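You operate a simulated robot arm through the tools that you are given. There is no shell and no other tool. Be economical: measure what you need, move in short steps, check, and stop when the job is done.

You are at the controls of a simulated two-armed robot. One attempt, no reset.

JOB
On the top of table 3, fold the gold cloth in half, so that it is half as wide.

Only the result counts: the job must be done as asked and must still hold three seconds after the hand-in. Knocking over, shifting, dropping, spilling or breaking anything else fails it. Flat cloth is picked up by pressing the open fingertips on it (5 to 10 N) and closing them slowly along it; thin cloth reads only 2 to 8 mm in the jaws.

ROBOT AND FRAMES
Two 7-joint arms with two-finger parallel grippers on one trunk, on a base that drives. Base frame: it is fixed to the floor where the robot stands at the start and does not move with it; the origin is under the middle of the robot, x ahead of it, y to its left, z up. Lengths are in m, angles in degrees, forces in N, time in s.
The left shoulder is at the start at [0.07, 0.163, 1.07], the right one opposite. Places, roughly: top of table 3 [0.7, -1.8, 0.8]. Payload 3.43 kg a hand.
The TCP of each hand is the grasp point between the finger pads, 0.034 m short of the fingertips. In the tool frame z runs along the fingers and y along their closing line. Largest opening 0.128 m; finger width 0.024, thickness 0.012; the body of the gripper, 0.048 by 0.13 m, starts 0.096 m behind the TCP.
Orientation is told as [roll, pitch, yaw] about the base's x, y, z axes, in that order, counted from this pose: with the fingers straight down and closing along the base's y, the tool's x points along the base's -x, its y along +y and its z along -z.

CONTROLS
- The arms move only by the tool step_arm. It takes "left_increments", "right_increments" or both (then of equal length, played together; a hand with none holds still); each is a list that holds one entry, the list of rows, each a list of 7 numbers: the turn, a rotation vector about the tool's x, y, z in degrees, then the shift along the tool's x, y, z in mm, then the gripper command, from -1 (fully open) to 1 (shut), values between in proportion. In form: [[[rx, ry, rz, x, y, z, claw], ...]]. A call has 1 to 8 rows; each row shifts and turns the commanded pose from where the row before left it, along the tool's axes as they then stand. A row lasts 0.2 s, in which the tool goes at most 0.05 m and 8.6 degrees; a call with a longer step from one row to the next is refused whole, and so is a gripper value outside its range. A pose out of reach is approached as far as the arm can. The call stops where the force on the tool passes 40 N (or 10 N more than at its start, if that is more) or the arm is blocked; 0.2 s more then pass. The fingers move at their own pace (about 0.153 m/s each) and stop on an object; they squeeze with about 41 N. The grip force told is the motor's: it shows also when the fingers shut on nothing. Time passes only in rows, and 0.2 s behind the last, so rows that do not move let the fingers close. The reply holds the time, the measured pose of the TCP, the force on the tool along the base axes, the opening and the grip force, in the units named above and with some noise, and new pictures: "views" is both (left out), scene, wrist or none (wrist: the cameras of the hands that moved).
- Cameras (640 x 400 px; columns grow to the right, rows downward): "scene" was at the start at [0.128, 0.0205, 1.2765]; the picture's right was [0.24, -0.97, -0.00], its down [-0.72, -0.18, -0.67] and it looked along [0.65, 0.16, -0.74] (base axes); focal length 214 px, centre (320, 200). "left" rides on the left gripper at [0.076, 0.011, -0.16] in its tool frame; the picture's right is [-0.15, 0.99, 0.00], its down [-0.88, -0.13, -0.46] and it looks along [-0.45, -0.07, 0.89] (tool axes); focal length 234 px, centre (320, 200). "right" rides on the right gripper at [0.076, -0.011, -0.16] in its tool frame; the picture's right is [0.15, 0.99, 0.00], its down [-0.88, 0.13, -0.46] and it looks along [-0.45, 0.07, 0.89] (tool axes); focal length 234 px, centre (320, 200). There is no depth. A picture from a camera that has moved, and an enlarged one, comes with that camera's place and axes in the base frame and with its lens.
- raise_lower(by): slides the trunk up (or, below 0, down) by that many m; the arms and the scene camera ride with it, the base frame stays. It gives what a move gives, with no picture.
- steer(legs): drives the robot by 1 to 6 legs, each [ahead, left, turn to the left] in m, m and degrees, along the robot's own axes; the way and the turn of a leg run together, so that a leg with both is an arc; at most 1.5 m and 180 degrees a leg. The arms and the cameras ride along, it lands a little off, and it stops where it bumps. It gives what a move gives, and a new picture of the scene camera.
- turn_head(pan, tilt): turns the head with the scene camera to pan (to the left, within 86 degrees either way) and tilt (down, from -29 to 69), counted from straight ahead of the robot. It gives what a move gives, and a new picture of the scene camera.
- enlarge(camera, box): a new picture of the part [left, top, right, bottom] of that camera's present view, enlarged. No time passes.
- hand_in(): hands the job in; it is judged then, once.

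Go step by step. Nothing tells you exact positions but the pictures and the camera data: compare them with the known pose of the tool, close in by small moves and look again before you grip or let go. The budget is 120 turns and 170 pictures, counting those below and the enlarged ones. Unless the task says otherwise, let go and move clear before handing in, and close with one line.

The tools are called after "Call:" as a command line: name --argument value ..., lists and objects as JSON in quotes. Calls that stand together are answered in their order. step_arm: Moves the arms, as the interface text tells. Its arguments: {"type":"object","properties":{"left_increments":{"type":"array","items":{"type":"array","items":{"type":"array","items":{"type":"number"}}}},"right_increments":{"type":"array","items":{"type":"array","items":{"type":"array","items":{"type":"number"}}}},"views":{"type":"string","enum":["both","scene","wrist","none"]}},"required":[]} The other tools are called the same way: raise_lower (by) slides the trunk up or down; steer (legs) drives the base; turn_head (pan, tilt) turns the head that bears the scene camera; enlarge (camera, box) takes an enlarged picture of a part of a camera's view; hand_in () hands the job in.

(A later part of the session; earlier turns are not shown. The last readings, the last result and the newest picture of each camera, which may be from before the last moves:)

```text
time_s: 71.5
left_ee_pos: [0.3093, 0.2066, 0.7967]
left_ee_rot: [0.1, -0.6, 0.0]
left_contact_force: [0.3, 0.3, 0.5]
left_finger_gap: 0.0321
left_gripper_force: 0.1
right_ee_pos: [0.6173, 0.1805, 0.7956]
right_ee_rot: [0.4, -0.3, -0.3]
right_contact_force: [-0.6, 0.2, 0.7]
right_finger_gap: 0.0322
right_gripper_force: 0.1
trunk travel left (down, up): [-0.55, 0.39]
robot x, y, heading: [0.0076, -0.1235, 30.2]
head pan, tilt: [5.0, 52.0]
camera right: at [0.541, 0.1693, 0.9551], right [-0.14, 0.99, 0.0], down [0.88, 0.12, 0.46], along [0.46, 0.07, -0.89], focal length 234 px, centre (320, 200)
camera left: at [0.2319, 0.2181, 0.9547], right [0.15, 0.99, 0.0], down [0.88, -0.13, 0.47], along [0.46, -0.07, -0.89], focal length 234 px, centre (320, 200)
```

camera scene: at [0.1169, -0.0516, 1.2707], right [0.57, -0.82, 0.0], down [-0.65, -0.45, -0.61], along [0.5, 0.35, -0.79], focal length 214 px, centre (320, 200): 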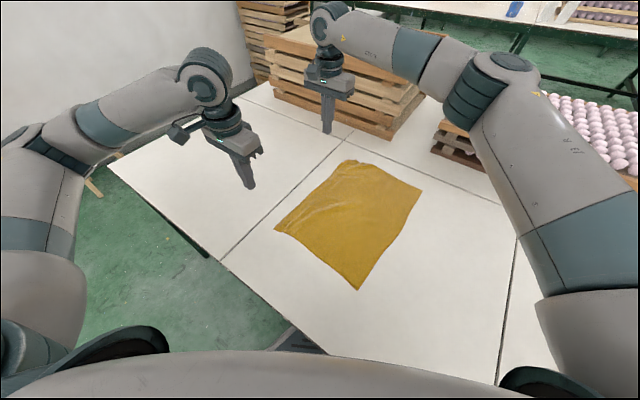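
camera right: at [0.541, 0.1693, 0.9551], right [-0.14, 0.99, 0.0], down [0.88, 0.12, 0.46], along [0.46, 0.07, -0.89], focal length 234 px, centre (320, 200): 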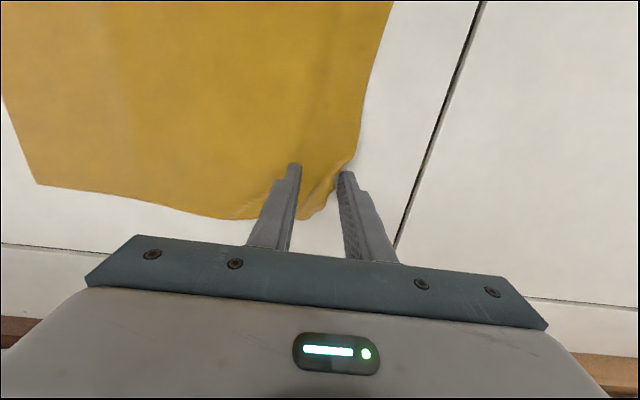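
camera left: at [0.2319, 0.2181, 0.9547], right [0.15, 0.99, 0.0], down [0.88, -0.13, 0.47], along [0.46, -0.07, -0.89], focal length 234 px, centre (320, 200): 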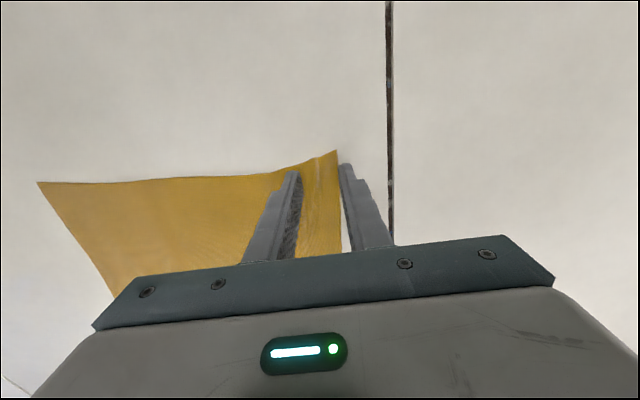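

Placement is good on both. I press ~2 mm and close slowly, then lift a little to check.

Call:
step_arm --left_increments '[[[0, 0, 0, 0, 0, 2, 0.5], [0, 0, 0, 0, 0, 0, 0.58], [0, 0, 0, 0, 0, 0, 0.66], [0, 0, 0, 0, 0, 0, 0.74], [0, 0, 0, 0, 0, 0, 0.82], [0, 0, 0, 0, 0, 0, 0.9], [0, 0, 0, 0, 0, 0, 1], [0, 0, 0, 0, 0, 0, 1]]]' --right_increments '[[[0, 0, 0, 0, 0, 2, 0.5], [0, 0, 0, 0, 0, 0, 0.58], [0, 0, 0, 0, 0, 0, 0.66], [0, 0, 0, 0, 0, 0, 0.74], [0, 0, 0, 0, 0, 0, 0.82], [0, 0, 0, 0, 0, 0, 0.9], [0, 0, 0, 0, 0, 0, 1], [0, 0, 0, 0, 0, 0, 1]]]' --views "none"

Call:
step_arm --left_increments '[[[0, 0, 0, 0, 0, -12, 1], [0, 0, 0, 0, -4, -14, 1], [0, 0, 0, 0, -6, -14, 1], [0, 0, 0, 0, 0, 0, 1]]]' --right_increments '[[[0, 0, 0, 0, 0, -12, 1], [0, 0, 0, 0, -4, -14, 1], [0, 0, 0, 0, -6, -14, 1], [0, 0, 0, 0, 0, 0, 1]]]' --views "both"

```text
time_s: 73.2
left_ee_pos: [0.3089, 0.2064, 0.7951]
left_ee_rot: [0.1, -0.8, -0.1]
left_contact_force: [0.1, -0.9, 14.2]
left_finger_gap: 0.0024
left_gripper_force: 37.1
right_ee_pos: [0.6159, 0.1805, 0.796]
right_ee_rot: [0.4, -0.4, -0.3]
right_contact_force: [-0.3, -2.5, 10.4]
right_finger_gap: 0.0026
right_gripper_force: 37.4
trunk travel left (down, up): [-0.55, 0.39]
robot x, y, heading: [0.0114, -0.1215, 29.8]
head pan, tilt: [5.0, 52.0]
```

```text
time_s: 74.2
left_ee_pos: [0.31, 0.1979, 0.8356]
left_ee_rot: [0.0, -0.8, 0.0]
left_contact_force: [-0.1, 0.0, -0.4]
left_finger_gap: 0.0023
left_gripper_force: 37.0
right_ee_pos: [0.6158, 0.1705, 0.8357]
right_ee_rot: [0.2, -0.2, -0.3]
right_contact_force: [0.7, 1.4, -0.5]
right_finger_gap: 0.0026
right_gripper_force: 37.2
trunk travel left (down, up): [-0.55, 0.39]
robot x, y, heading: [0.0108, -0.1238, 30.0]
head pan, tilt: [5.0, 52.0]
camera scene: at [0.1168, -0.0525, 1.2708], right [0.57, -0.82, 0.0], down [-0.65, -0.45, -0.62], along [0.5, 0.35, -0.79], focal length 214 px, centre (320, 200)
camera right: at [0.5403, 0.1582, 0.9939], right [-0.14, 0.99, 0.0], down [0.88, 0.12, 0.46], along [0.45, 0.07, -0.89], focal length 234 px, centre (320, 200)
camera left: at [0.2319, 0.2082, 0.9937], right [0.15, 0.99, 0.0], down [0.88, -0.13, 0.47], along [0.46, -0.07, -0.88], focal length 234 px, centre (320, 200)
```

scene: 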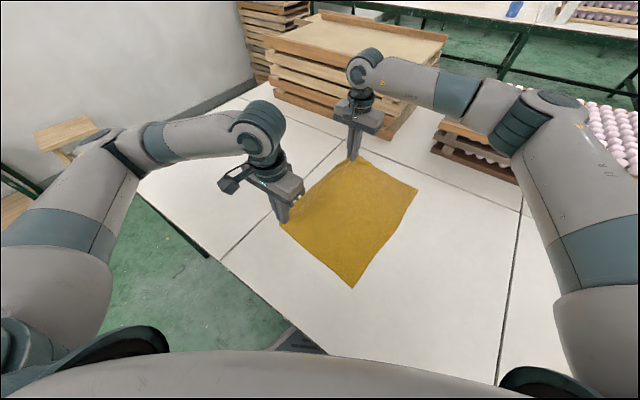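
right: 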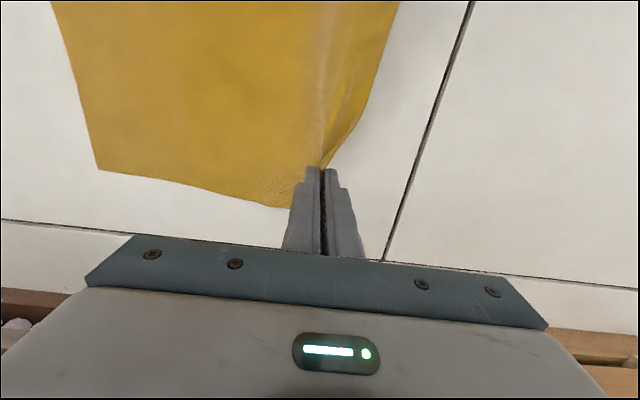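
left: 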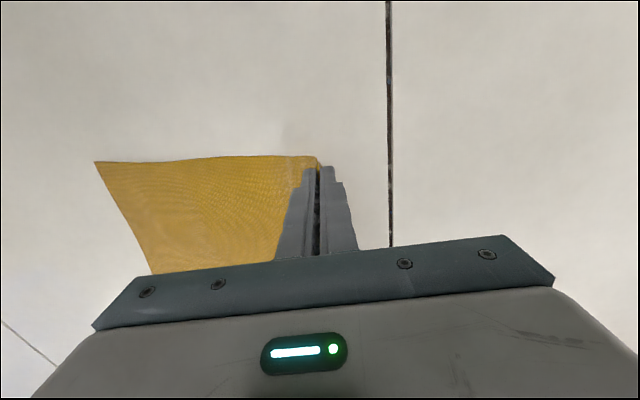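

Both edges are pinched with hardly any hem. The lower edge now lies at y ≈ −0.037 (near) and −0.055 (far), so final pinch targets are about −0.024 and −0.037. I raise the edge over the future crease without pulling.

Call:
step_arm --left_increments '[[[0, 0, 0, 0, -17, -22, 1], [0, 0, 0, 0, -18, -22, 1], [0, 0, 0, 0, -20, -12, 1], [0, 0, 0, 0, -20, -6, 1], [0, 0, 0, 0, -20, 0, 1], [0, 0, 0, 0, 0, 0, 1]]]' --right_increments '[[[0, 0, 0, 0, -16, -22, 1], [0, 0, 0, 0, -17, -22, 1], [0, 0, 0, 0, -19, -12, 1], [0, 0, 0, 0, -19, -6, 1], [0, 0, 0, 0, -19, 0, 1], [0, 0, 0, 0, 0, 0, 1]]]' --views "none"

Call:
steer --legs '[[-0.035, -0.061, 0]]'

```text
time_s: 75.7
left_ee_pos: [0.3081, 0.1019, 0.8954]
left_ee_rot: [-0.2, -0.7, -0.1]
left_contact_force: [0.9, 0.8, -0.1]
left_finger_gap: 0.0023
left_gripper_force: 37.0
right_ee_pos: [0.6172, 0.0813, 0.8957]
right_ee_rot: [0.2, -0.4, -0.3]
right_contact_force: [-0.8, 0.1, 0.0]
right_finger_gap: 0.0024
right_gripper_force: 37.0
trunk travel left (down, up): [-0.55, 0.39]
robot x, y, heading: [0.0142, -0.1224, 30.0]
head pan, tilt: [5.0, 52.0]
```

```text
time_s: 76.7
left_ee_pos: [0.309, 0.0296, 0.8952]
left_ee_rot: [0.1, -0.8, -0.2]
left_contact_force: [0.3, -0.1, 0.1]
left_finger_gap: 0.0022
left_gripper_force: 37.3
right_ee_pos: [0.6168, 0.0098, 0.8941]
right_ee_rot: [0.3, -0.2, -0.4]
right_contact_force: [-0.2, -0.7, -0.3]
right_finger_gap: 0.0025
right_gripper_force: 37.6
trunk travel left (down, up): [-0.55, 0.39]
robot x, y, heading: [0.0097, -0.1925, 30.0]
head pan, tilt: [5.0, 52.0]
camera scene: at [0.1174, -0.1246, 1.2709], right [0.57, -0.82, 0.0], down [-0.65, -0.45, -0.62], along [0.5, 0.35, -0.79], focal length 214 px, centre (320, 200)
```

scene: 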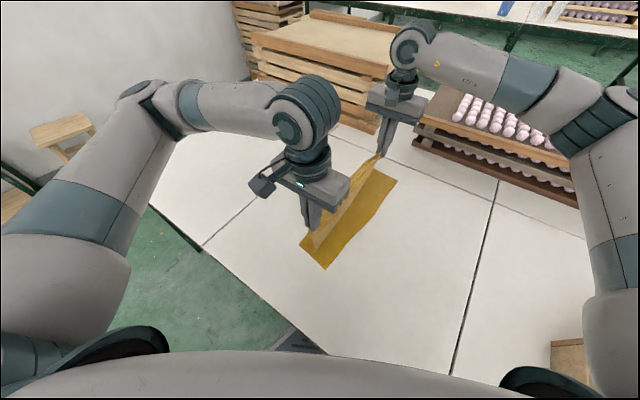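

Call:
enlarge --camera "scene" --box '[270, 130, 430, 290]'

Call:
enlarge --camera "left" --box '[200, 80, 480, 260]'

Call:
enlarge --camera "right" --box '[200, 0, 520, 240]'

```text
2.50 times, centred on (350, 210) of scene
camera zoom: at [0.1174, -0.1246, 1.2709], right [0.57, -0.82, 0.0], down [-0.65, -0.45, -0.62], along [0.5, 0.35, -0.79], focal length 536 px, centre (245, 175)
```

zoom: 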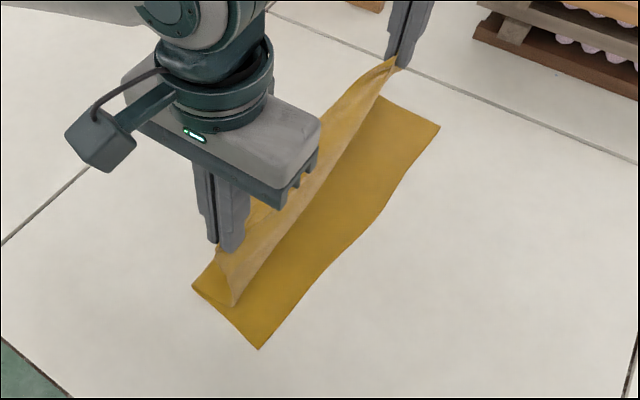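

```text
2.22 times, centred on (340, 170) of left
camera zoom: at [0.2321, 0.0403, 1.0537], right [0.15, 0.99, 0.0], down [0.88, -0.13, 0.47], along [0.46, -0.07, -0.89], focal length 520 px, centre (276, 267)
```

zoom: 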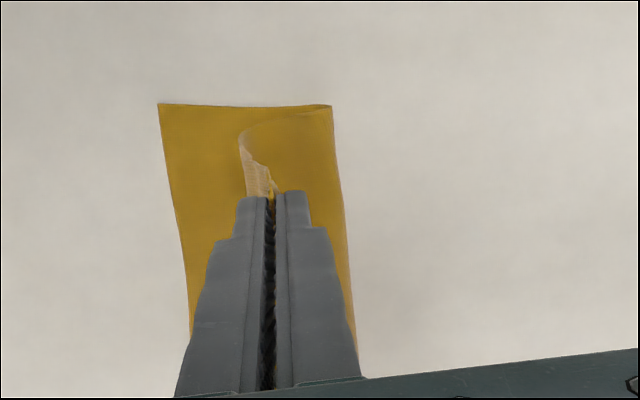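

```text
1.67 times, centred on (360, 120) of right
camera zoom: at [0.5416, -0.003, 1.0546], right [-0.14, 0.99, 0.01], down [0.88, 0.12, 0.46], along [0.46, 0.07, -0.89], focal length 390 px, centre (253, 333)
```

zoom: 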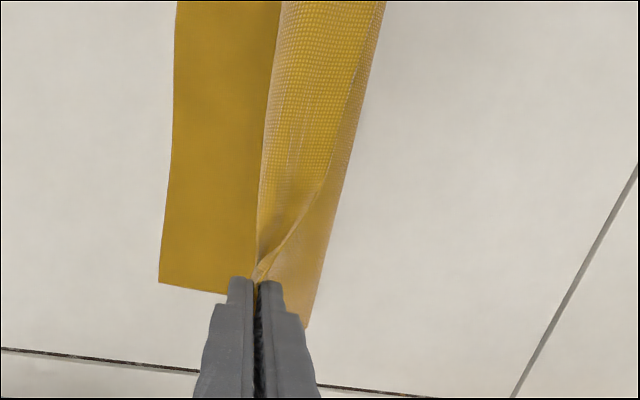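

The cloth sagged because I left slack, letting the crease form early. I swing back over the mid line and higher so it is taut, then I'll follow a taut arc.

Call:
step_arm --left_increments '[[[0, 0, 0, 0, 15, -10, 1], [0, 0, 0, 0, 20, -10, 1], [0, 0, 0, 0, 20, -7, 1], [0, 0, 0, 0, 20, -5, 1], [0, 0, 0, 0, 10, 0, 1], [0, 0, 0, 0, 0, 0, 1]]]' --right_increments '[[[0, 0, 0, 0, 15, -10, 1], [0, 0, 0, 0, 20, -10, 1], [0, 0, 0, 0, 20, -7, 1], [0, 0, 0, 0, 20, -5, 1], [0, 0, 0, 0, 10, 0, 1], [0, 0, 0, 0, 0, 0, 1]]]' --views "scene"

Call:
enlarge --camera "scene" --box '[270, 130, 430, 290]'

Call:
enlarge --camera "left" --box '[100, 80, 480, 260]'

```text
time_s: 78.1
left_ee_pos: [0.3094, 0.1166, 0.9272]
left_ee_rot: [0.0, -0.5, -0.1]
left_contact_force: [1.4, 0.3, -0.3]
left_finger_gap: 0.0026
left_gripper_force: 37.5
right_ee_pos: [0.6184, 0.095, 0.9272]
right_ee_rot: [0.2, -0.3, -0.3]
right_contact_force: [-0.4, -0.3, 0.4]
right_finger_gap: 0.0024
right_gripper_force: 37.3
trunk travel left (down, up): [-0.55, 0.39]
robot x, y, heading: [0.0154, -0.1942, 30.0]
head pan, tilt: [5.0, 52.0]
camera scene: at [0.1175, -0.1235, 1.2708], right [0.57, -0.82, 0.0], down [-0.65, -0.45, -0.62], along [0.5, 0.35, -0.79], focal length 214 px, centre (320, 200)
```

scene: 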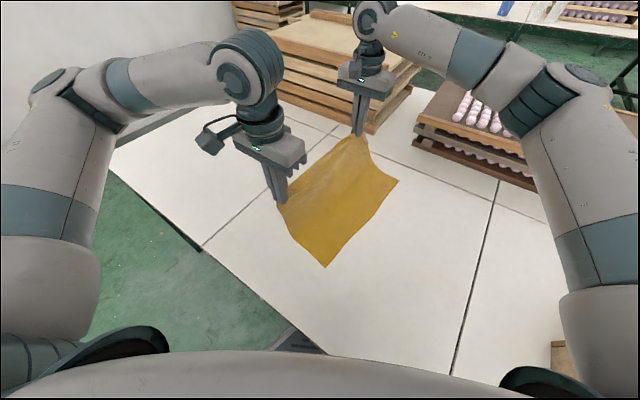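

```text
2.50 times, centred on (350, 210) of scene
camera zoom: at [0.1175, -0.1235, 1.2708], right [0.57, -0.82, 0.0], down [-0.65, -0.45, -0.62], along [0.5, 0.35, -0.79], focal length 536 px, centre (245, 175)
```

zoom: 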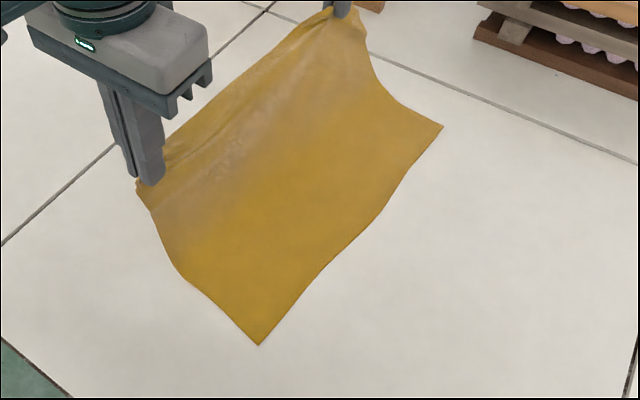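

```text
1.68 times, centred on (290, 170) of left
camera zoom: at [0.2317, 0.1265, 1.0855], right [0.15, 0.99, 0.0], down [0.88, -0.13, 0.47], along [0.46, -0.07, -0.89], focal length 394 px, centre (370, 250)
```

zoom: 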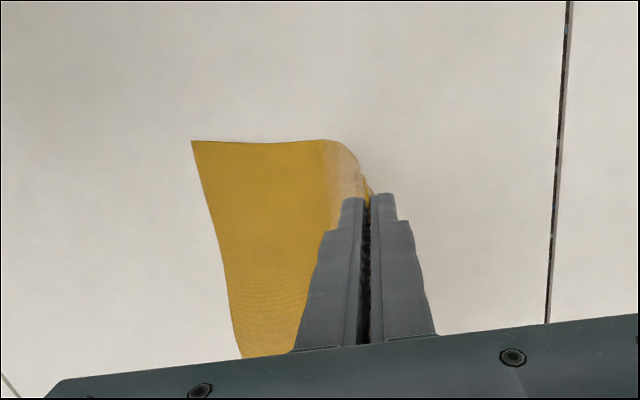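

Taut again and the right edge has not moved. I follow the taut arc with the arms to y ≈ 0.03, then shift the base 3 cm.

Call:
step_arm --left_increments '[[[0, 0, 0, 0, -17, -2, 1], [0, 0, 0, 0, -20, 0, 1], [0, 0, 0, 0, -20, 6, 1], [0, 0, 0, 0, -15, 6, 1], [0, 0, 0, 0, -15, 8, 1], [0, 0, 0, 0, 0, 0, 1]]]' --right_increments '[[[0, 0, 0, 0, -17, -2, 1], [0, 0, 0, 0, -20, 0, 1], [0, 0, 0, 0, -20, 6, 1], [0, 0, 0, 0, -15, 6, 1], [0, 0, 0, 0, -15, 8, 1], [0, 0, 0, 0, 0, 0, 1]]]' --views "none"

Call:
steer --legs '[[-0.015, -0.026, 0]]'

Call:
enlarge --camera "scene" --box '[270, 110, 430, 270]'

Call:
enlarge --camera "left" --box '[200, 80, 480, 260]'

```text
time_s: 79.5
left_ee_pos: [0.3085, 0.0285, 0.909]
left_ee_rot: [0.1, -0.7, 0.0]
left_contact_force: [0.9, 0.9, 1.1]
left_finger_gap: 0.0023
left_gripper_force: 36.9
right_ee_pos: [0.6174, 0.008, 0.9097]
right_ee_rot: [0.3, -0.2, -0.2]
right_contact_force: [-1.1, 1.2, -0.1]
right_finger_gap: 0.0027
right_gripper_force: 37.5
trunk travel left (down, up): [-0.55, 0.39]
robot x, y, heading: [0.0097, -0.1931, 29.8]
head pan, tilt: [5.0, 52.0]
```

```text
time_s: 80.3
left_ee_pos: [0.308, -0.0007, 0.9079]
left_ee_rot: [-0.1, -0.5, -0.1]
left_contact_force: [-0.1, 0.0, 0.1]
left_finger_gap: 0.0022
left_gripper_force: 37.4
right_ee_pos: [0.6167, -0.0205, 0.9099]
right_ee_rot: [0.3, -0.3, -0.3]
right_contact_force: [-0.1, -1.1, -0.5]
right_finger_gap: 0.0025
right_gripper_force: 37.6
trunk travel left (down, up): [-0.55, 0.39]
robot x, y, heading: [0.0142, -0.2209, 30.1]
head pan, tilt: [5.0, 52.0]
camera scene: at [0.1171, -0.152, 1.2708], right [0.57, -0.82, 0.0], down [-0.65, -0.45, -0.62], along [0.5, 0.35, -0.79], focal length 214 px, centre (320, 200)
```

scene: 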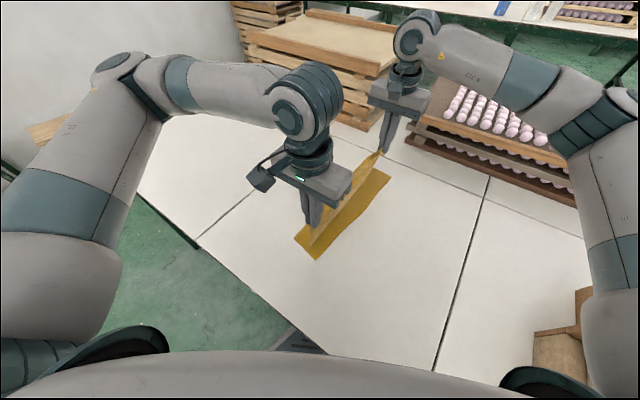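

```text
2.50 times, centred on (350, 190) of scene
camera zoom: at [0.1171, -0.152, 1.2708], right [0.57, -0.82, 0.0], down [-0.65, -0.45, -0.62], along [0.5, 0.35, -0.79], focal length 536 px, centre (245, 225)
```

zoom: 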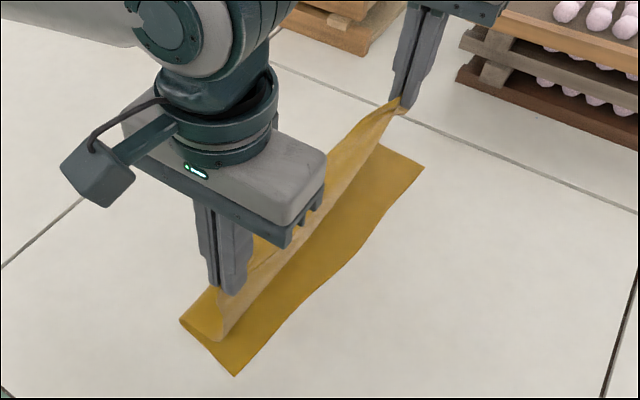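

```text
2.22 times, centred on (340, 170) of left
camera zoom: at [0.2317, 0.0105, 1.0676], right [0.15, 0.99, 0.0], down [0.88, -0.13, 0.47], along [0.46, -0.07, -0.89], focal length 520 px, centre (276, 267)
```

zoom: 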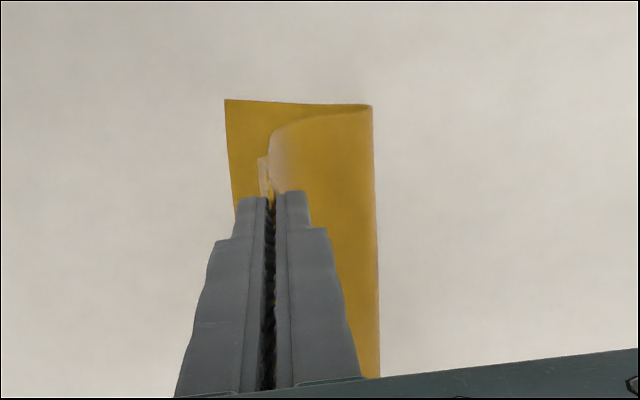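

The crease rolled too far right again, because steep tension peels the lower layer up. I return past the mid line to re-lay the lower half, then bring the edge over low and flat, so geometry sets the crease.

Call:
step_arm --left_increments '[[[0, 0, 0, 0, 20, -10, 1], [0, 0, 0, 0, 25, -5, 1], [0, 0, 0, 0, 25, -5, 1], [0, 0, 0, 0, 25, 0, 1], [0, 0, 0, 0, 25, 10, 1], [0, 0, 0, 0, 20, 20, 1], [0, 0, 0, 0, 5, 10, 1], [0, 0, 0, 0, 0, 0, 1]]]' --right_increments '[[[0, 0, 0, 0, 20, -10, 1], [0, 0, 0, 0, 25, -5, 1], [0, 0, 0, 0, 25, -5, 1], [0, 0, 0, 0, 25, 0, 1], [0, 0, 0, 0, 25, 10, 1], [0, 0, 0, 0, 20, 20, 1], [0, 0, 0, 0, 5, 10, 1], [0, 0, 0, 0, 0, 0, 1]]]' --views "scene"

```text
time_s: 82.1
left_ee_pos: [0.3098, 0.145, 0.8901]
left_ee_rot: [0.0, -0.6, -0.1]
left_contact_force: [0.3, 0.5, -0.6]
left_finger_gap: 0.0023
left_gripper_force: 36.8
right_ee_pos: [0.6174, 0.1247, 0.8906]
right_ee_rot: [0.3, -0.4, -0.3]
right_contact_force: [-0.2, 0.7, 0.6]
right_finger_gap: 0.0024
right_gripper_force: 37.1
trunk travel left (down, up): [-0.55, 0.39]
robot x, y, heading: [0.0128, -0.2228, 30.1]
head pan, tilt: [5.0, 52.0]
camera scene: at [0.117, -0.1518, 1.2708], right [0.57, -0.82, 0.0], down [-0.65, -0.45, -0.62], along [0.5, 0.35, -0.79], focal length 214 px, centre (320, 200)
```

scene: 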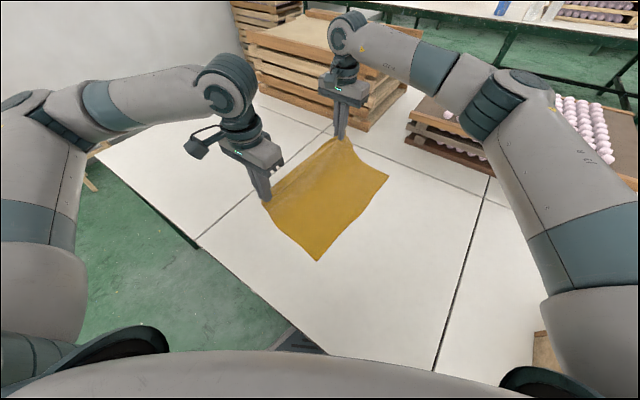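

Lower half is laid flat again. Now the low path: down to ~4 cm height and over to y ≈ 0.04.

Call:
step_arm --left_increments '[[[0, 0, 0, 0, -10, 14, 1], [0, 0, 0, 0, -12, 14, 1], [0, 0, 0, 0, -18, 12, 1], [0, 0, 0, 0, -20, 8, 1], [0, 0, 0, 0, -20, 4, 1], [0, 0, 0, 0, -20, 2, 1], [0, 0, 0, 0, 0, 0, 1]]]' --right_increments '[[[0, 0, 0, 0, -10, 14, 1], [0, 0, 0, 0, -12, 14, 1], [0, 0, 0, 0, -18, 12, 1], [0, 0, 0, 0, -20, 8, 1], [0, 0, 0, 0, -20, 4, 1], [0, 0, 0, 0, -20, 2, 1], [0, 0, 0, 0, 0, 0, 1]]]' --views "both"

```text
time_s: 83.7
left_ee_pos: [0.3096, 0.0456, 0.8364]
left_ee_rot: [0.0, -0.7, -0.1]
left_contact_force: [0.3, -0.1, -0.8]
left_finger_gap: 0.0025
left_gripper_force: 37.4
right_ee_pos: [0.6171, 0.0251, 0.8357]
right_ee_rot: [0.1, -0.3, -0.2]
right_contact_force: [-0.6, -0.4, 0.4]
right_finger_gap: 0.0026
right_gripper_force: 36.8
trunk travel left (down, up): [-0.55, 0.39]
robot x, y, heading: [0.0145, -0.2239, 29.8]
head pan, tilt: [5.0, 52.0]
camera scene: at [0.1166, -0.1509, 1.2708], right [0.57, -0.82, 0.0], down [-0.65, -0.45, -0.62], along [0.5, 0.35, -0.79], focal length 214 px, centre (320, 200)
camera right: at [0.541, 0.0126, 0.9949], right [-0.14, 0.99, 0.0], down [0.88, 0.12, 0.46], along [0.46, 0.07, -0.89], focal length 234 px, centre (320, 200)
camera left: at [0.2323, 0.0563, 0.9943], right [0.15, 0.99, 0.0], down [0.88, -0.13, 0.47], along [0.46, -0.07, -0.88], focal length 234 px, centre (320, 200)
```

scene: 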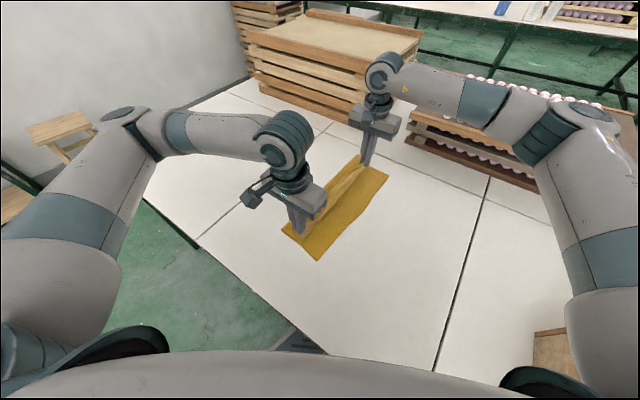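
right: 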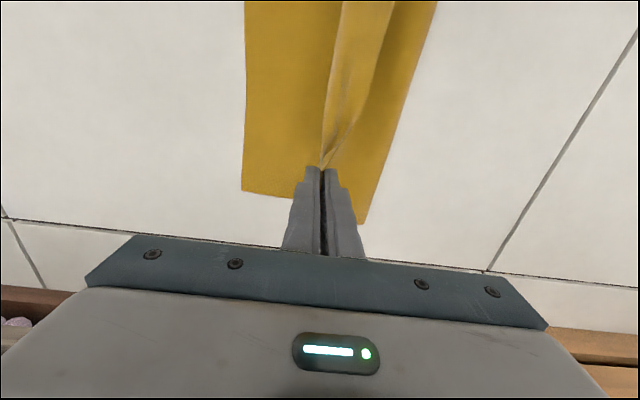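
left: 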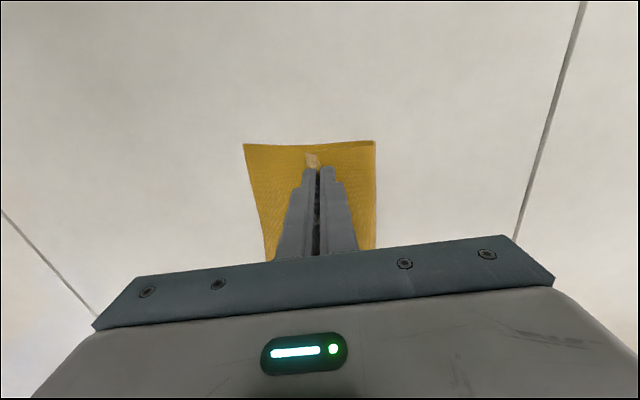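

The crease now sits right: near lower width ≈ 0.131, far ≈ 0.143. I slide the edge the remaining 6 cm at decreasing low height.

Call:
step_arm --left_increments '[[[0, 0, 0, 0, -15, 4, 1], [0, 0, 0, 0, -15, 5, 1], [0, 0, 0, 0, -15, 5, 1], [0, 0, 0, 0, -15, 6, 1], [0, 0, 0, 0, 0, 0, 1]]]' --right_increments '[[[0, 0, 0, 0, -15, 4, 1], [0, 0, 0, 0, -15, 5, 1], [0, 0, 0, 0, -15, 5, 1], [0, 0, 0, 0, -15, 6, 1], [0, 0, 0, 0, 0, 0, 1]]]' --views "both"

```text
time_s: 84.9
left_ee_pos: [0.3108, -0.0139, 0.8141]
left_ee_rot: [0.0, -0.8, 0.0]
left_contact_force: [0.2, 0.3, 0.1]
left_finger_gap: 0.0024
left_gripper_force: 37.0
right_ee_pos: [0.6189, -0.035, 0.8142]
right_ee_rot: [0.3, -0.3, -0.1]
right_contact_force: [-0.1, 0.3, 0.0]
right_finger_gap: 0.0026
right_gripper_force: 37.1
trunk travel left (down, up): [-0.55, 0.39]
robot x, y, heading: [0.0118, -0.2226, 30.0]
head pan, tilt: [5.0, 52.0]
camera scene: at [0.1168, -0.1513, 1.2708], right [0.57, -0.82, 0.0], down [-0.65, -0.45, -0.62], along [0.5, 0.35, -0.79], focal length 214 px, centre (320, 200)
camera right: at [0.5415, -0.0465, 0.9735], right [-0.14, 0.99, 0.0], down [0.88, 0.12, 0.46], along [0.46, 0.07, -0.89], focal length 234 px, centre (320, 200)
camera left: at [0.2323, -0.0041, 0.9728], right [0.15, 0.99, 0.0], down [0.88, -0.13, 0.47], along [0.46, -0.07, -0.88], focal length 234 px, centre (320, 200)
```

scene: 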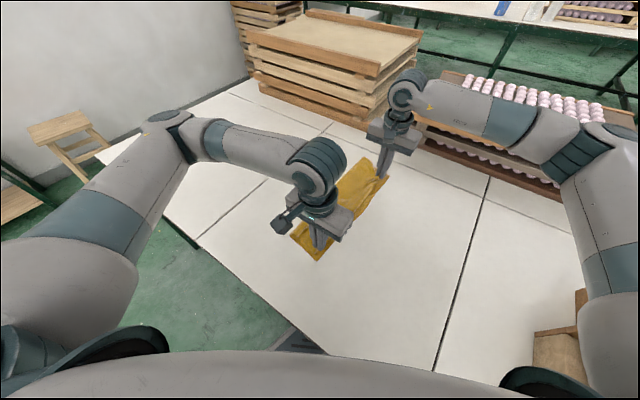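
right: 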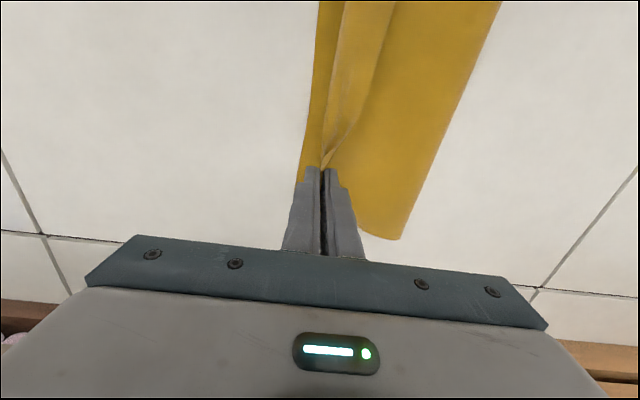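
left: 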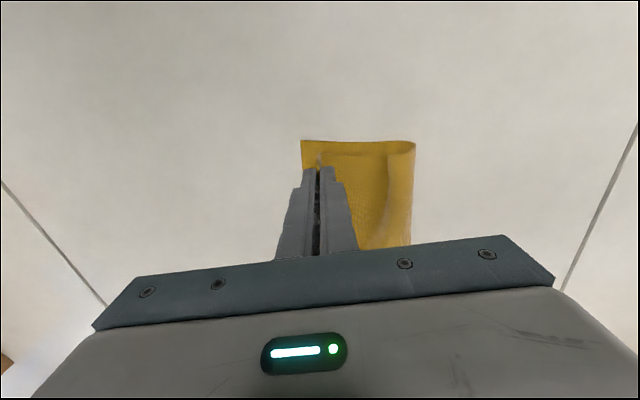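

Edges are above the lower edge, with slack held in a soft tube at the crease. I lower the last cm, release and lift clear.

Call:
step_arm --left_increments '[[[0, 0, 0, 0, -4, 8, 1], [0, 0, 0, 0, 0, 5, 1], [0, 0, 0, 0, 0, 0, 0.85], [0, 0, 0, 0, 0, 0, 0.78], [0, 0, 0, 0, 0, -10, 0.78], [0, 0, 0, 0, 0, -35, 0.78], [0, 0, 0, 0, 0, -45, 0.78], [0, 0, 0, 0, 0, 0, 0.78]]]' --right_increments '[[[0, 0, 0, 0, -4, 8, 1], [0, 0, 0, 0, 0, 5, 1], [0, 0, 0, 0, 0, 0, 0.85], [0, 0, 0, 0, 0, 0, 0.78], [0, 0, 0, 0, 0, -10, 0.78], [0, 0, 0, 0, 0, -35, 0.78], [0, 0, 0, 0, 0, -45, 0.78], [0, 0, 0, 0, 0, 0, 0.78]]]' --views "wrist"

Call:
enlarge --camera "scene" --box '[260, 130, 420, 280]'

Call:
enlarge --camera "right" --box '[270, 0, 510, 200]'

Call:
enlarge --camera "left" --box '[270, 100, 430, 250]'

```text
time_s: 86.7
left_ee_pos: [0.3107, -0.0193, 0.8909]
left_ee_rot: [0.0, -0.6, -0.2]
left_contact_force: [-0.2, 0.0, 0.1]
left_finger_gap: 0.0141
left_gripper_force: 0.1
right_ee_pos: [0.6177, -0.0406, 0.8936]
right_ee_rot: [0.2, -0.2, -0.1]
right_contact_force: [1.0, 0.5, 0.0]
right_finger_gap: 0.014
right_gripper_force: 0.0
trunk travel left (down, up): [-0.55, 0.39]
robot x, y, heading: [0.0141, -0.2254, 30.0]
head pan, tilt: [5.0, 52.0]
camera right: at [0.5422, -0.0526, 1.0532], right [-0.14, 0.99, 0.0], down [0.88, 0.12, 0.46], along [0.45, 0.07, -0.89], focal length 234 px, centre (320, 200)
camera left: at [0.2326, -0.0083, 1.0496], right [0.15, 0.99, 0.0], down [0.88, -0.13, 0.47], along [0.46, -0.07, -0.89], focal length 234 px, centre (320, 200)
```

right: 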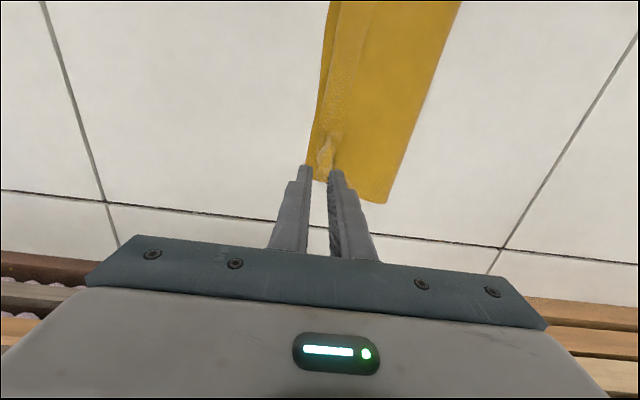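
left: 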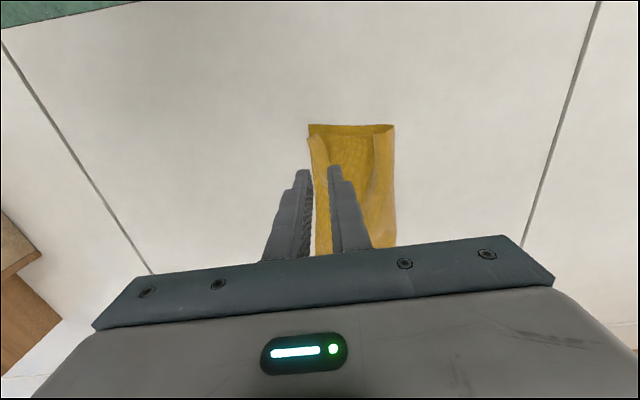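

```text
2.67 times, centred on (340, 205) of scene
camera zoom: at [0.1179, -0.1515, 1.2706], right [0.57, -0.82, 0.0], down [-0.65, -0.45, -0.61], along [0.5, 0.35, -0.79], focal length 572 px, centre (267, 187)
```

zoom: 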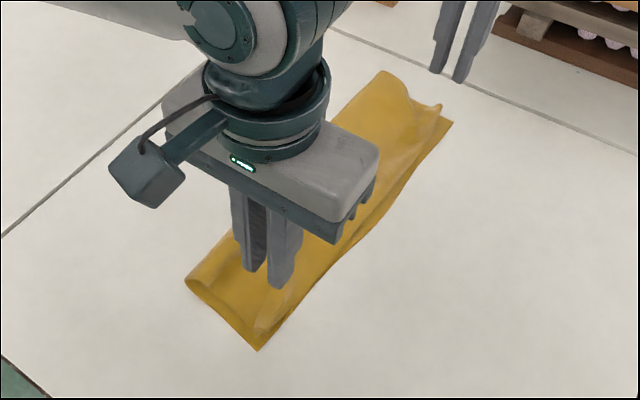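

```text
2.00 times, centred on (390, 100) of right
camera zoom: at [0.5422, -0.0526, 1.0532], right [-0.14, 0.99, 0.0], down [0.88, 0.12, 0.46], along [0.45, 0.07, -0.89], focal length 468 px, centre (180, 400)
```

zoom: 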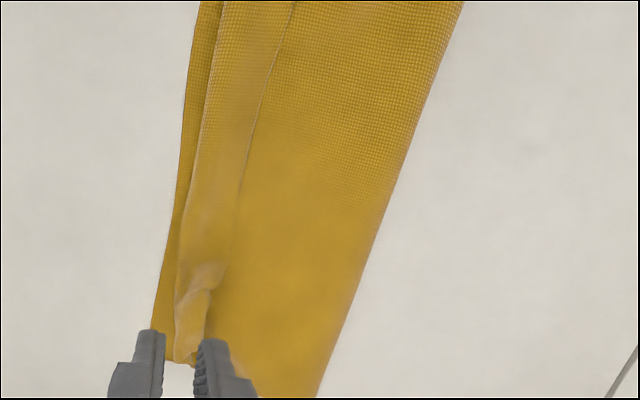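

```text
2.67 times, centred on (350, 175) of left
camera zoom: at [0.2326, -0.0083, 1.0496], right [0.15, 0.99, 0.0], down [0.88, -0.13, 0.47], along [0.46, -0.07, -0.89], focal length 624 px, centre (240, 267)
```

zoom: 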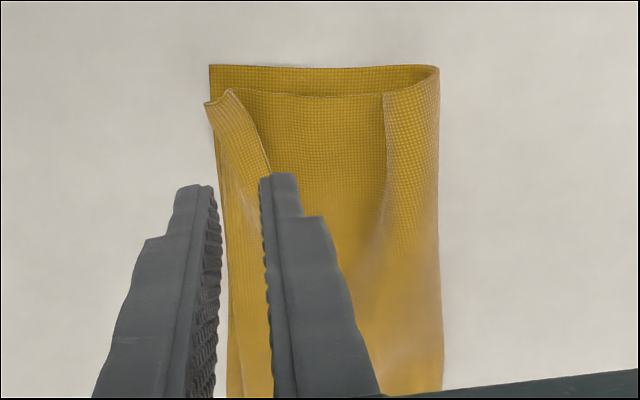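

The edges are aligned well now; slack sits in a raised tube at the crease (and a thin hem is turned). I'll iron the tube outward: closed fingers on the top layer, sliding +y toward the crease.

Call:
step_arm --left_increments '[[[0, 0, 0, 0, 24, 0, 1], [0, 0, 0, -8, 25, 0, 1], [0, 0, 0, 0, 0, 40, 1], [0, 0, 0, 0, 0, 35, 1], [0, 0, 0, 0, 0, 11, 1], [0, 0, 0, 0, 0, 0, 1]]]' --right_increments '[[[0, 0, 0, 0, 25, 0, 1], [0, 0, 0, 8, 25, 0, 1], [0, 0, 0, 0, 0, 40, 1], [0, 0, 0, 0, 0, 35, 1], [0, 0, 0, 0, 0, 14, 1], [0, 0, 0, 0, 0, 0, 1]]]' --views "wrist"

```text
time_s: 88.1
left_ee_pos: [0.3191, 0.0292, 0.8056]
left_ee_rot: [0.0, -0.6, -0.1]
left_contact_force: [0.3, -0.9, -0.8]
left_finger_gap: 0.0
left_gripper_force: 33.3
right_ee_pos: [0.6094, 0.0109, 0.8034]
right_ee_rot: [0.3, -0.2, -0.2]
right_contact_force: [-1.1, 0.2, 0.7]
right_finger_gap: 0.0
right_gripper_force: 32.9
trunk travel left (down, up): [-0.55, 0.39]
robot x, y, heading: [0.0088, -0.2229, 30.1]
head pan, tilt: [5.0, 52.0]
camera right: at [0.5337, -0.0016, 0.9627], right [-0.14, 0.99, 0.0], down [0.88, 0.12, 0.46], along [0.46, 0.07, -0.89], focal length 234 px, centre (320, 200)
camera left: at [0.241, 0.0398, 0.9651], right [0.15, 0.99, 0.0], down [0.88, -0.13, 0.47], along [0.46, -0.07, -0.89], focal length 234 px, centre (320, 200)
```

right: 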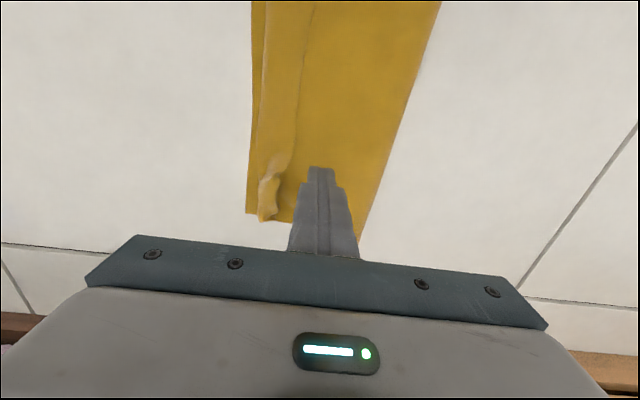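
left: 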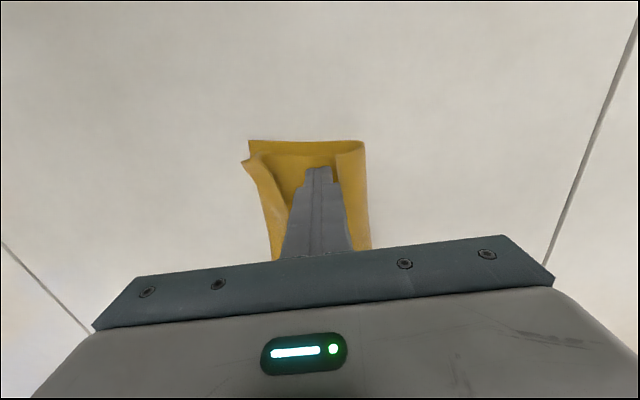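

The near tube lies just left of the left fingers. I press lightly and slide 6 cm +y with the left only.

Call:
step_arm --left_increments '[[[0, 0, 0, 0, 0, 7, 1], [0, 0, 0, 0, 10, 0, 1], [0, 0, 0, 0, 12, 0, 1], [0, 0, 0, 0, 12, 0, 1], [0, 0, 0, 0, 12, 0, 1], [0, 0, 0, 0, 12, 0, 1], [0, 0, 0, 0, 0, 0, 1]]]' --views "wrist"

```text
time_s: 89.7
left_ee_pos: [0.3185, 0.0872, 0.7994]
left_ee_rot: [0.0, -0.6, -0.1]
left_contact_force: [-0.9, -0.9, 0.7]
left_finger_gap: 0.0
left_gripper_force: 33.4
right_ee_pos: [0.6096, 0.0104, 0.8049]
right_ee_rot: [0.2, -0.2, -0.4]
right_contact_force: [-0.8, 0.5, -0.4]
right_finger_gap: 0.0
right_gripper_force: 33.2
trunk travel left (down, up): [-0.55, 0.39]
robot x, y, heading: [0.0103, -0.225, 30.1]
head pan, tilt: [5.0, 52.0]
camera left: at [0.2416, 0.0975, 0.9582], right [0.15, 0.99, 0.0], down [0.88, -0.13, 0.47], along [0.46, -0.07, -0.89], focal length 234 px, centre (320, 200)
```

left: 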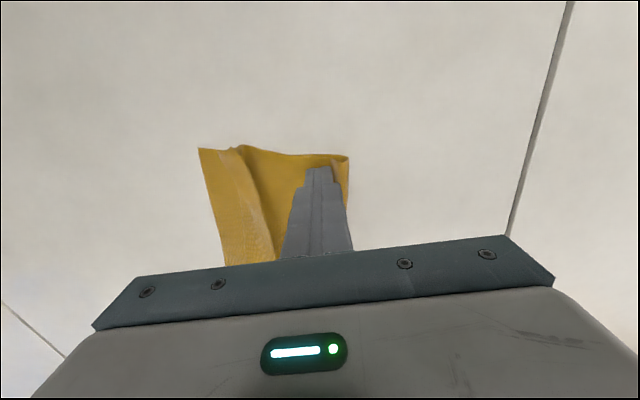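

Near end width is now ≈ 0.126 with the tube flattened. I lift both hands clear and inspect the whole.

Call:
step_arm --left_increments '[[[0, 0, 0, 0, 0, -20, 1], [0, 0, 0, 0, 0, -45, 1], [0, 0, 0, 0, 45, -20, 1], [0, 0, 0, 0, 45, 0, 1], [0, 0, 0, 0, 45, 0, 1], [0, 0, 0, 0, 0, 0, 1]]]' --right_increments '[[[0, 0, 0, 0, 0, -20, 1], [0, 0, 0, 0, 0, -45, 1], [0, 0, 0, 0, -30, -30, 1], [0, 0, 0, 0, 0, 0, 1], [0, 0, 0, 0, 0, 0, 1], [0, 0, 0, 0, 0, 0, 1]]]' --views "none"

Call:
enlarge --camera "scene" --box '[260, 130, 420, 280]'

Call:
enlarge --camera "right" --box '[270, 0, 510, 200]'

```text
time_s: 91.1
left_ee_pos: [0.317, 0.2218, 0.8844]
left_ee_rot: [0.1, -0.6, -0.1]
left_contact_force: [0.3, 0.1, 0.1]
left_finger_gap: 0.0
left_gripper_force: 33.2
right_ee_pos: [0.6126, -0.0233, 0.899]
right_ee_rot: [0.3, -0.2, -0.3]
right_contact_force: [0.4, -0.1, -0.6]
right_finger_gap: 0.0
right_gripper_force: 32.9
trunk travel left (down, up): [-0.55, 0.39]
robot x, y, heading: [0.0121, -0.2224, 29.9]
head pan, tilt: [5.0, 52.0]
```

```text
2.67 times, centred on (340, 205) of scene
camera zoom: at [0.1177, -0.1524, 1.2708], right [0.57, -0.82, 0.0], down [-0.65, -0.45, -0.62], along [0.5, 0.35, -0.79], focal length 572 px, centre (267, 187)
```

zoom: 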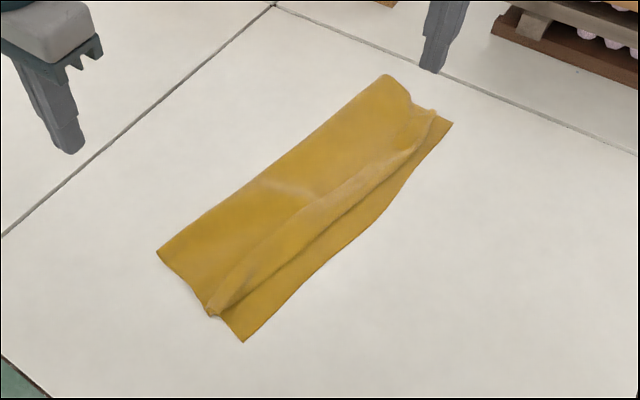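

```text
2.00 times, centred on (390, 100) of right
camera zoom: at [0.5363, -0.0351, 1.0581], right [-0.14, 0.99, 0.0], down [0.88, 0.12, 0.46], along [0.45, 0.07, -0.89], focal length 468 px, centre (180, 400)
```

zoom: 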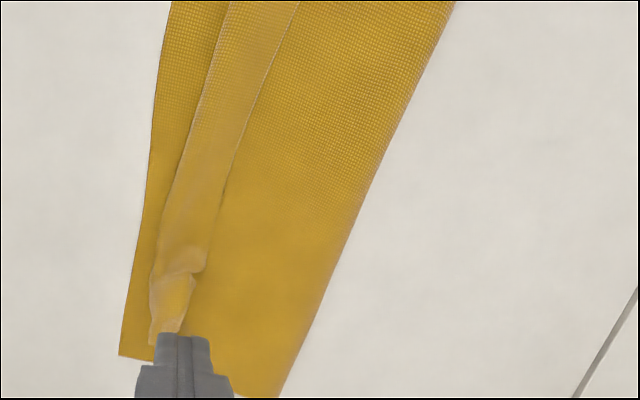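

A neat fold now: near width ≈ 0.133, far ≈ 0.113, with only a 2–3 cm hem turned back on top. I flip that hem outward, this time lifting gradually past the fold so as not to drag the cloth.

Call:
step_arm --left_increments '[[[0, 0, 0, 0, -42, 0, 1], [0, 0, 0, 0, -42, 0, 1], [0, 0, 0, 0, -43, 0, 1], [0, 0, 0, 0, 0, 40, 1], [0, 0, 0, 0, 0, 35, 1], [0, 0, 0, 0, 0, 8, 1], [0, 0, 0, 0, 0, 0, 1]]]' --right_increments '[[[0, 0, 0, 6, 28, 0, 1], [0, 0, 0, 6, 27, 0, 1], [0, 0, 0, 0, 0, 40, 1], [0, 0, 0, 0, 0, 40, 1], [0, 0, 0, 0, 0, 12, 1], [0, 0, 0, 0, 0, 5, 1], [0, 0, 0, 0, 0, 0, 1]]]' --views "wrist"

```text
time_s: 92.7
left_ee_pos: [0.3177, 0.0961, 0.8028]
left_ee_rot: [-0.1, -0.5, 0.0]
left_contact_force: [-0.4, -0.5, 0.3]
left_finger_gap: 0.0002
left_gripper_force: 32.8
right_ee_pos: [0.5997, 0.0359, 0.8019]
right_ee_rot: [0.4, -0.3, -0.3]
right_contact_force: [0.0, 0.1, 0.2]
right_finger_gap: 0.0001
right_gripper_force: 32.5
trunk travel left (down, up): [-0.55, 0.39]
robot x, y, heading: [0.0108, -0.2232, 29.9]
head pan, tilt: [5.0, 52.0]
camera right: at [0.5233, 0.0241, 0.9611], right [-0.14, 0.99, 0.0], down [0.88, 0.12, 0.46], along [0.46, 0.07, -0.89], focal length 234 px, centre (320, 200)
camera left: at [0.2402, 0.106, 0.9612], right [0.15, 0.99, 0.0], down [0.88, -0.13, 0.47], along [0.46, -0.07, -0.89], focal length 234 px, centre (320, 200)
```

right: 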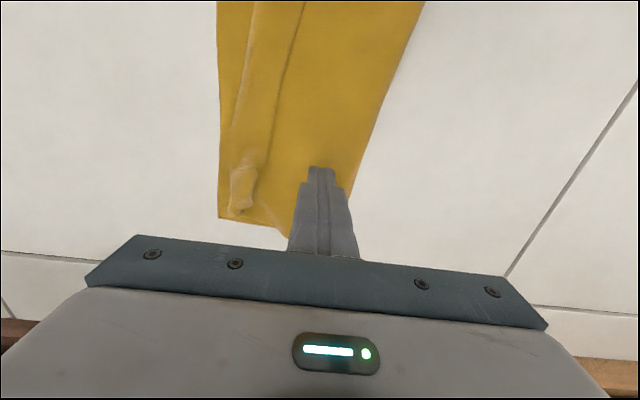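
left: 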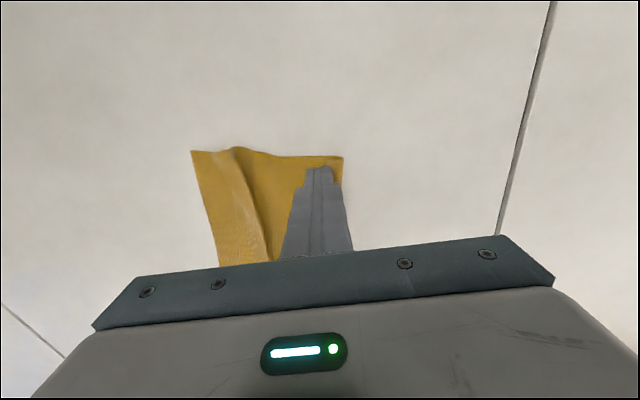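

Call:
step_arm --left_increments '[[[0, 0, 0, 0, -12, 2, 1], [0, 0, 0, 0, -12, 0, 1], [0, 0, 0, 0, -12, 0, 1], [0, 0, 0, 0, -12, 0, 1], [0, 0, 0, 0, -12, 0, 1], [0, 0, 0, 0, 0, 0, 1]]]' --right_increments '[[[0, 0, 0, 0, -12, 1.5, 1], [0, 0, 0, 0, -12, 0, 1], [0, 0, 0, 0, -12, 0, 1], [0, 0, 0, 0, -12, 0, 1], [0, 0, 0, 0, -12, 0, 1], [0, 0, 0, 0, 0, 0, 1]]]' --views "wrist"

```text
time_s: 94.1
left_ee_pos: [0.318, 0.0359, 0.7981]
left_ee_rot: [0.1, -0.7, 0.0]
left_contact_force: [0.8, -0.8, -0.7]
left_finger_gap: 0.0004
left_gripper_force: 32.9
right_ee_pos: [0.598, -0.0241, 0.7995]
right_ee_rot: [0.3, -0.2, -0.3]
right_contact_force: [0.3, 0.6, -0.5]
right_finger_gap: 0.0
right_gripper_force: 32.6
trunk travel left (down, up): [-0.55, 0.39]
robot x, y, heading: [0.0142, -0.2186, 30.1]
head pan, tilt: [5.0, 52.0]
camera right: at [0.5211, -0.0361, 0.9592], right [-0.14, 0.99, 0.0], down [0.88, 0.12, 0.46], along [0.46, 0.07, -0.89], focal length 234 px, centre (320, 200)
camera left: at [0.2406, 0.0469, 0.9566], right [0.15, 0.99, 0.0], down [0.88, -0.13, 0.47], along [0.46, -0.07, -0.88], focal length 234 px, centre (320, 200)
```

right: 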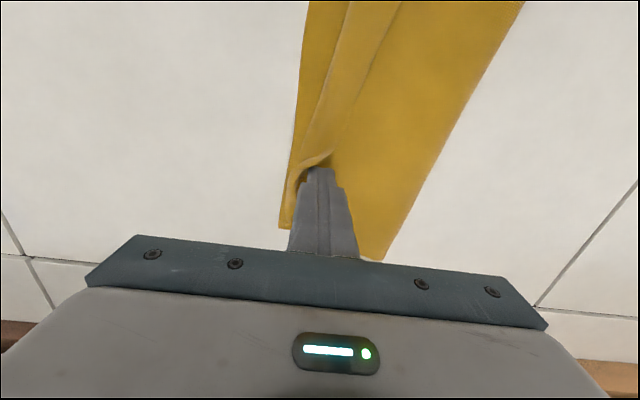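
left: 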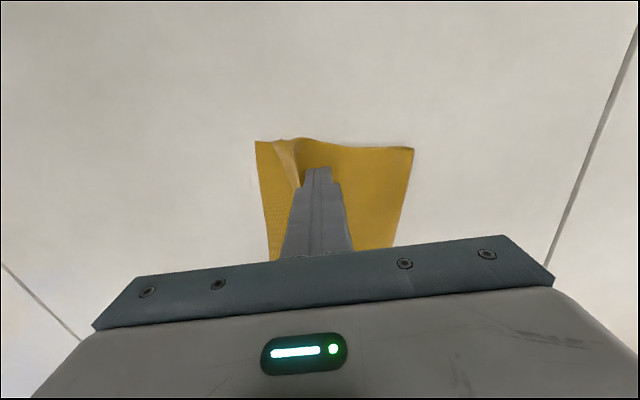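

Both catch the hem. I continue with a gradual rise to tip it over the fold.

Call:
step_arm --left_increments '[[[0, 0, 0, 0, -12, -1, 1], [0, 0, 0, 0, -12, -4, 1], [0, 0, 0, 0, -12, -4, 1], [0, 0, 0, 0, -12, -4, 1], [0, 0, 0, 0, 0, 0, 1]]]' --right_increments '[[[0, 0, 0, 0, -12, -1, 1], [0, 0, 0, 0, -12, -4, 1], [0, 0, 0, 0, -12, -4, 1], [0, 0, 0, 0, -14, -4, 1], [0, 0, 0, 0, 0, 0, 1]]]' --views "wrist"

```text
time_s: 95.3
left_ee_pos: [0.3181, -0.0119, 0.8127]
left_ee_rot: [0.0, -0.6, -0.1]
left_contact_force: [0.7, 0.7, 0.4]
left_finger_gap: 0.0
left_gripper_force: 32.5
right_ee_pos: [0.5971, -0.0743, 0.8124]
right_ee_rot: [0.3, -0.3, -0.3]
right_contact_force: [0.5, 0.5, -0.6]
right_finger_gap: 0.0
right_gripper_force: 32.8
trunk travel left (down, up): [-0.55, 0.39]
robot x, y, heading: [0.0108, -0.2203, 30.0]
head pan, tilt: [5.0, 52.0]
camera right: at [0.5207, -0.0859, 0.9718], right [-0.14, 0.99, 0.0], down [0.88, 0.12, 0.46], along [0.46, 0.07, -0.89], focal length 234 px, centre (320, 200)
camera left: at [0.2405, -0.0019, 0.971], right [0.15, 0.99, 0.0], down [0.88, -0.13, 0.47], along [0.46, -0.07, -0.89], focal length 234 px, centre (320, 200)
```

right: 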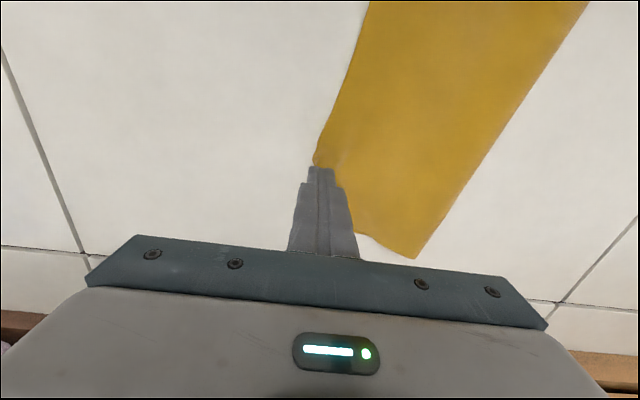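
left: 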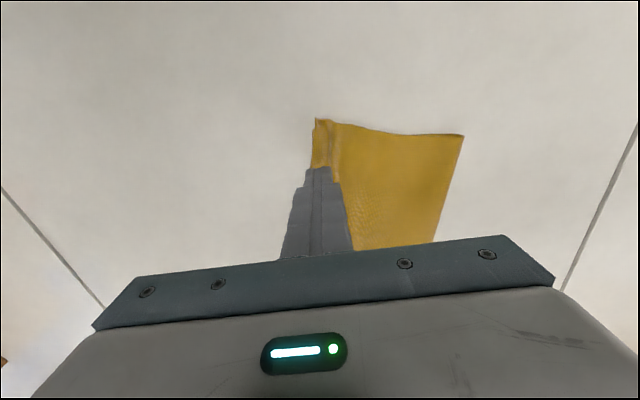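

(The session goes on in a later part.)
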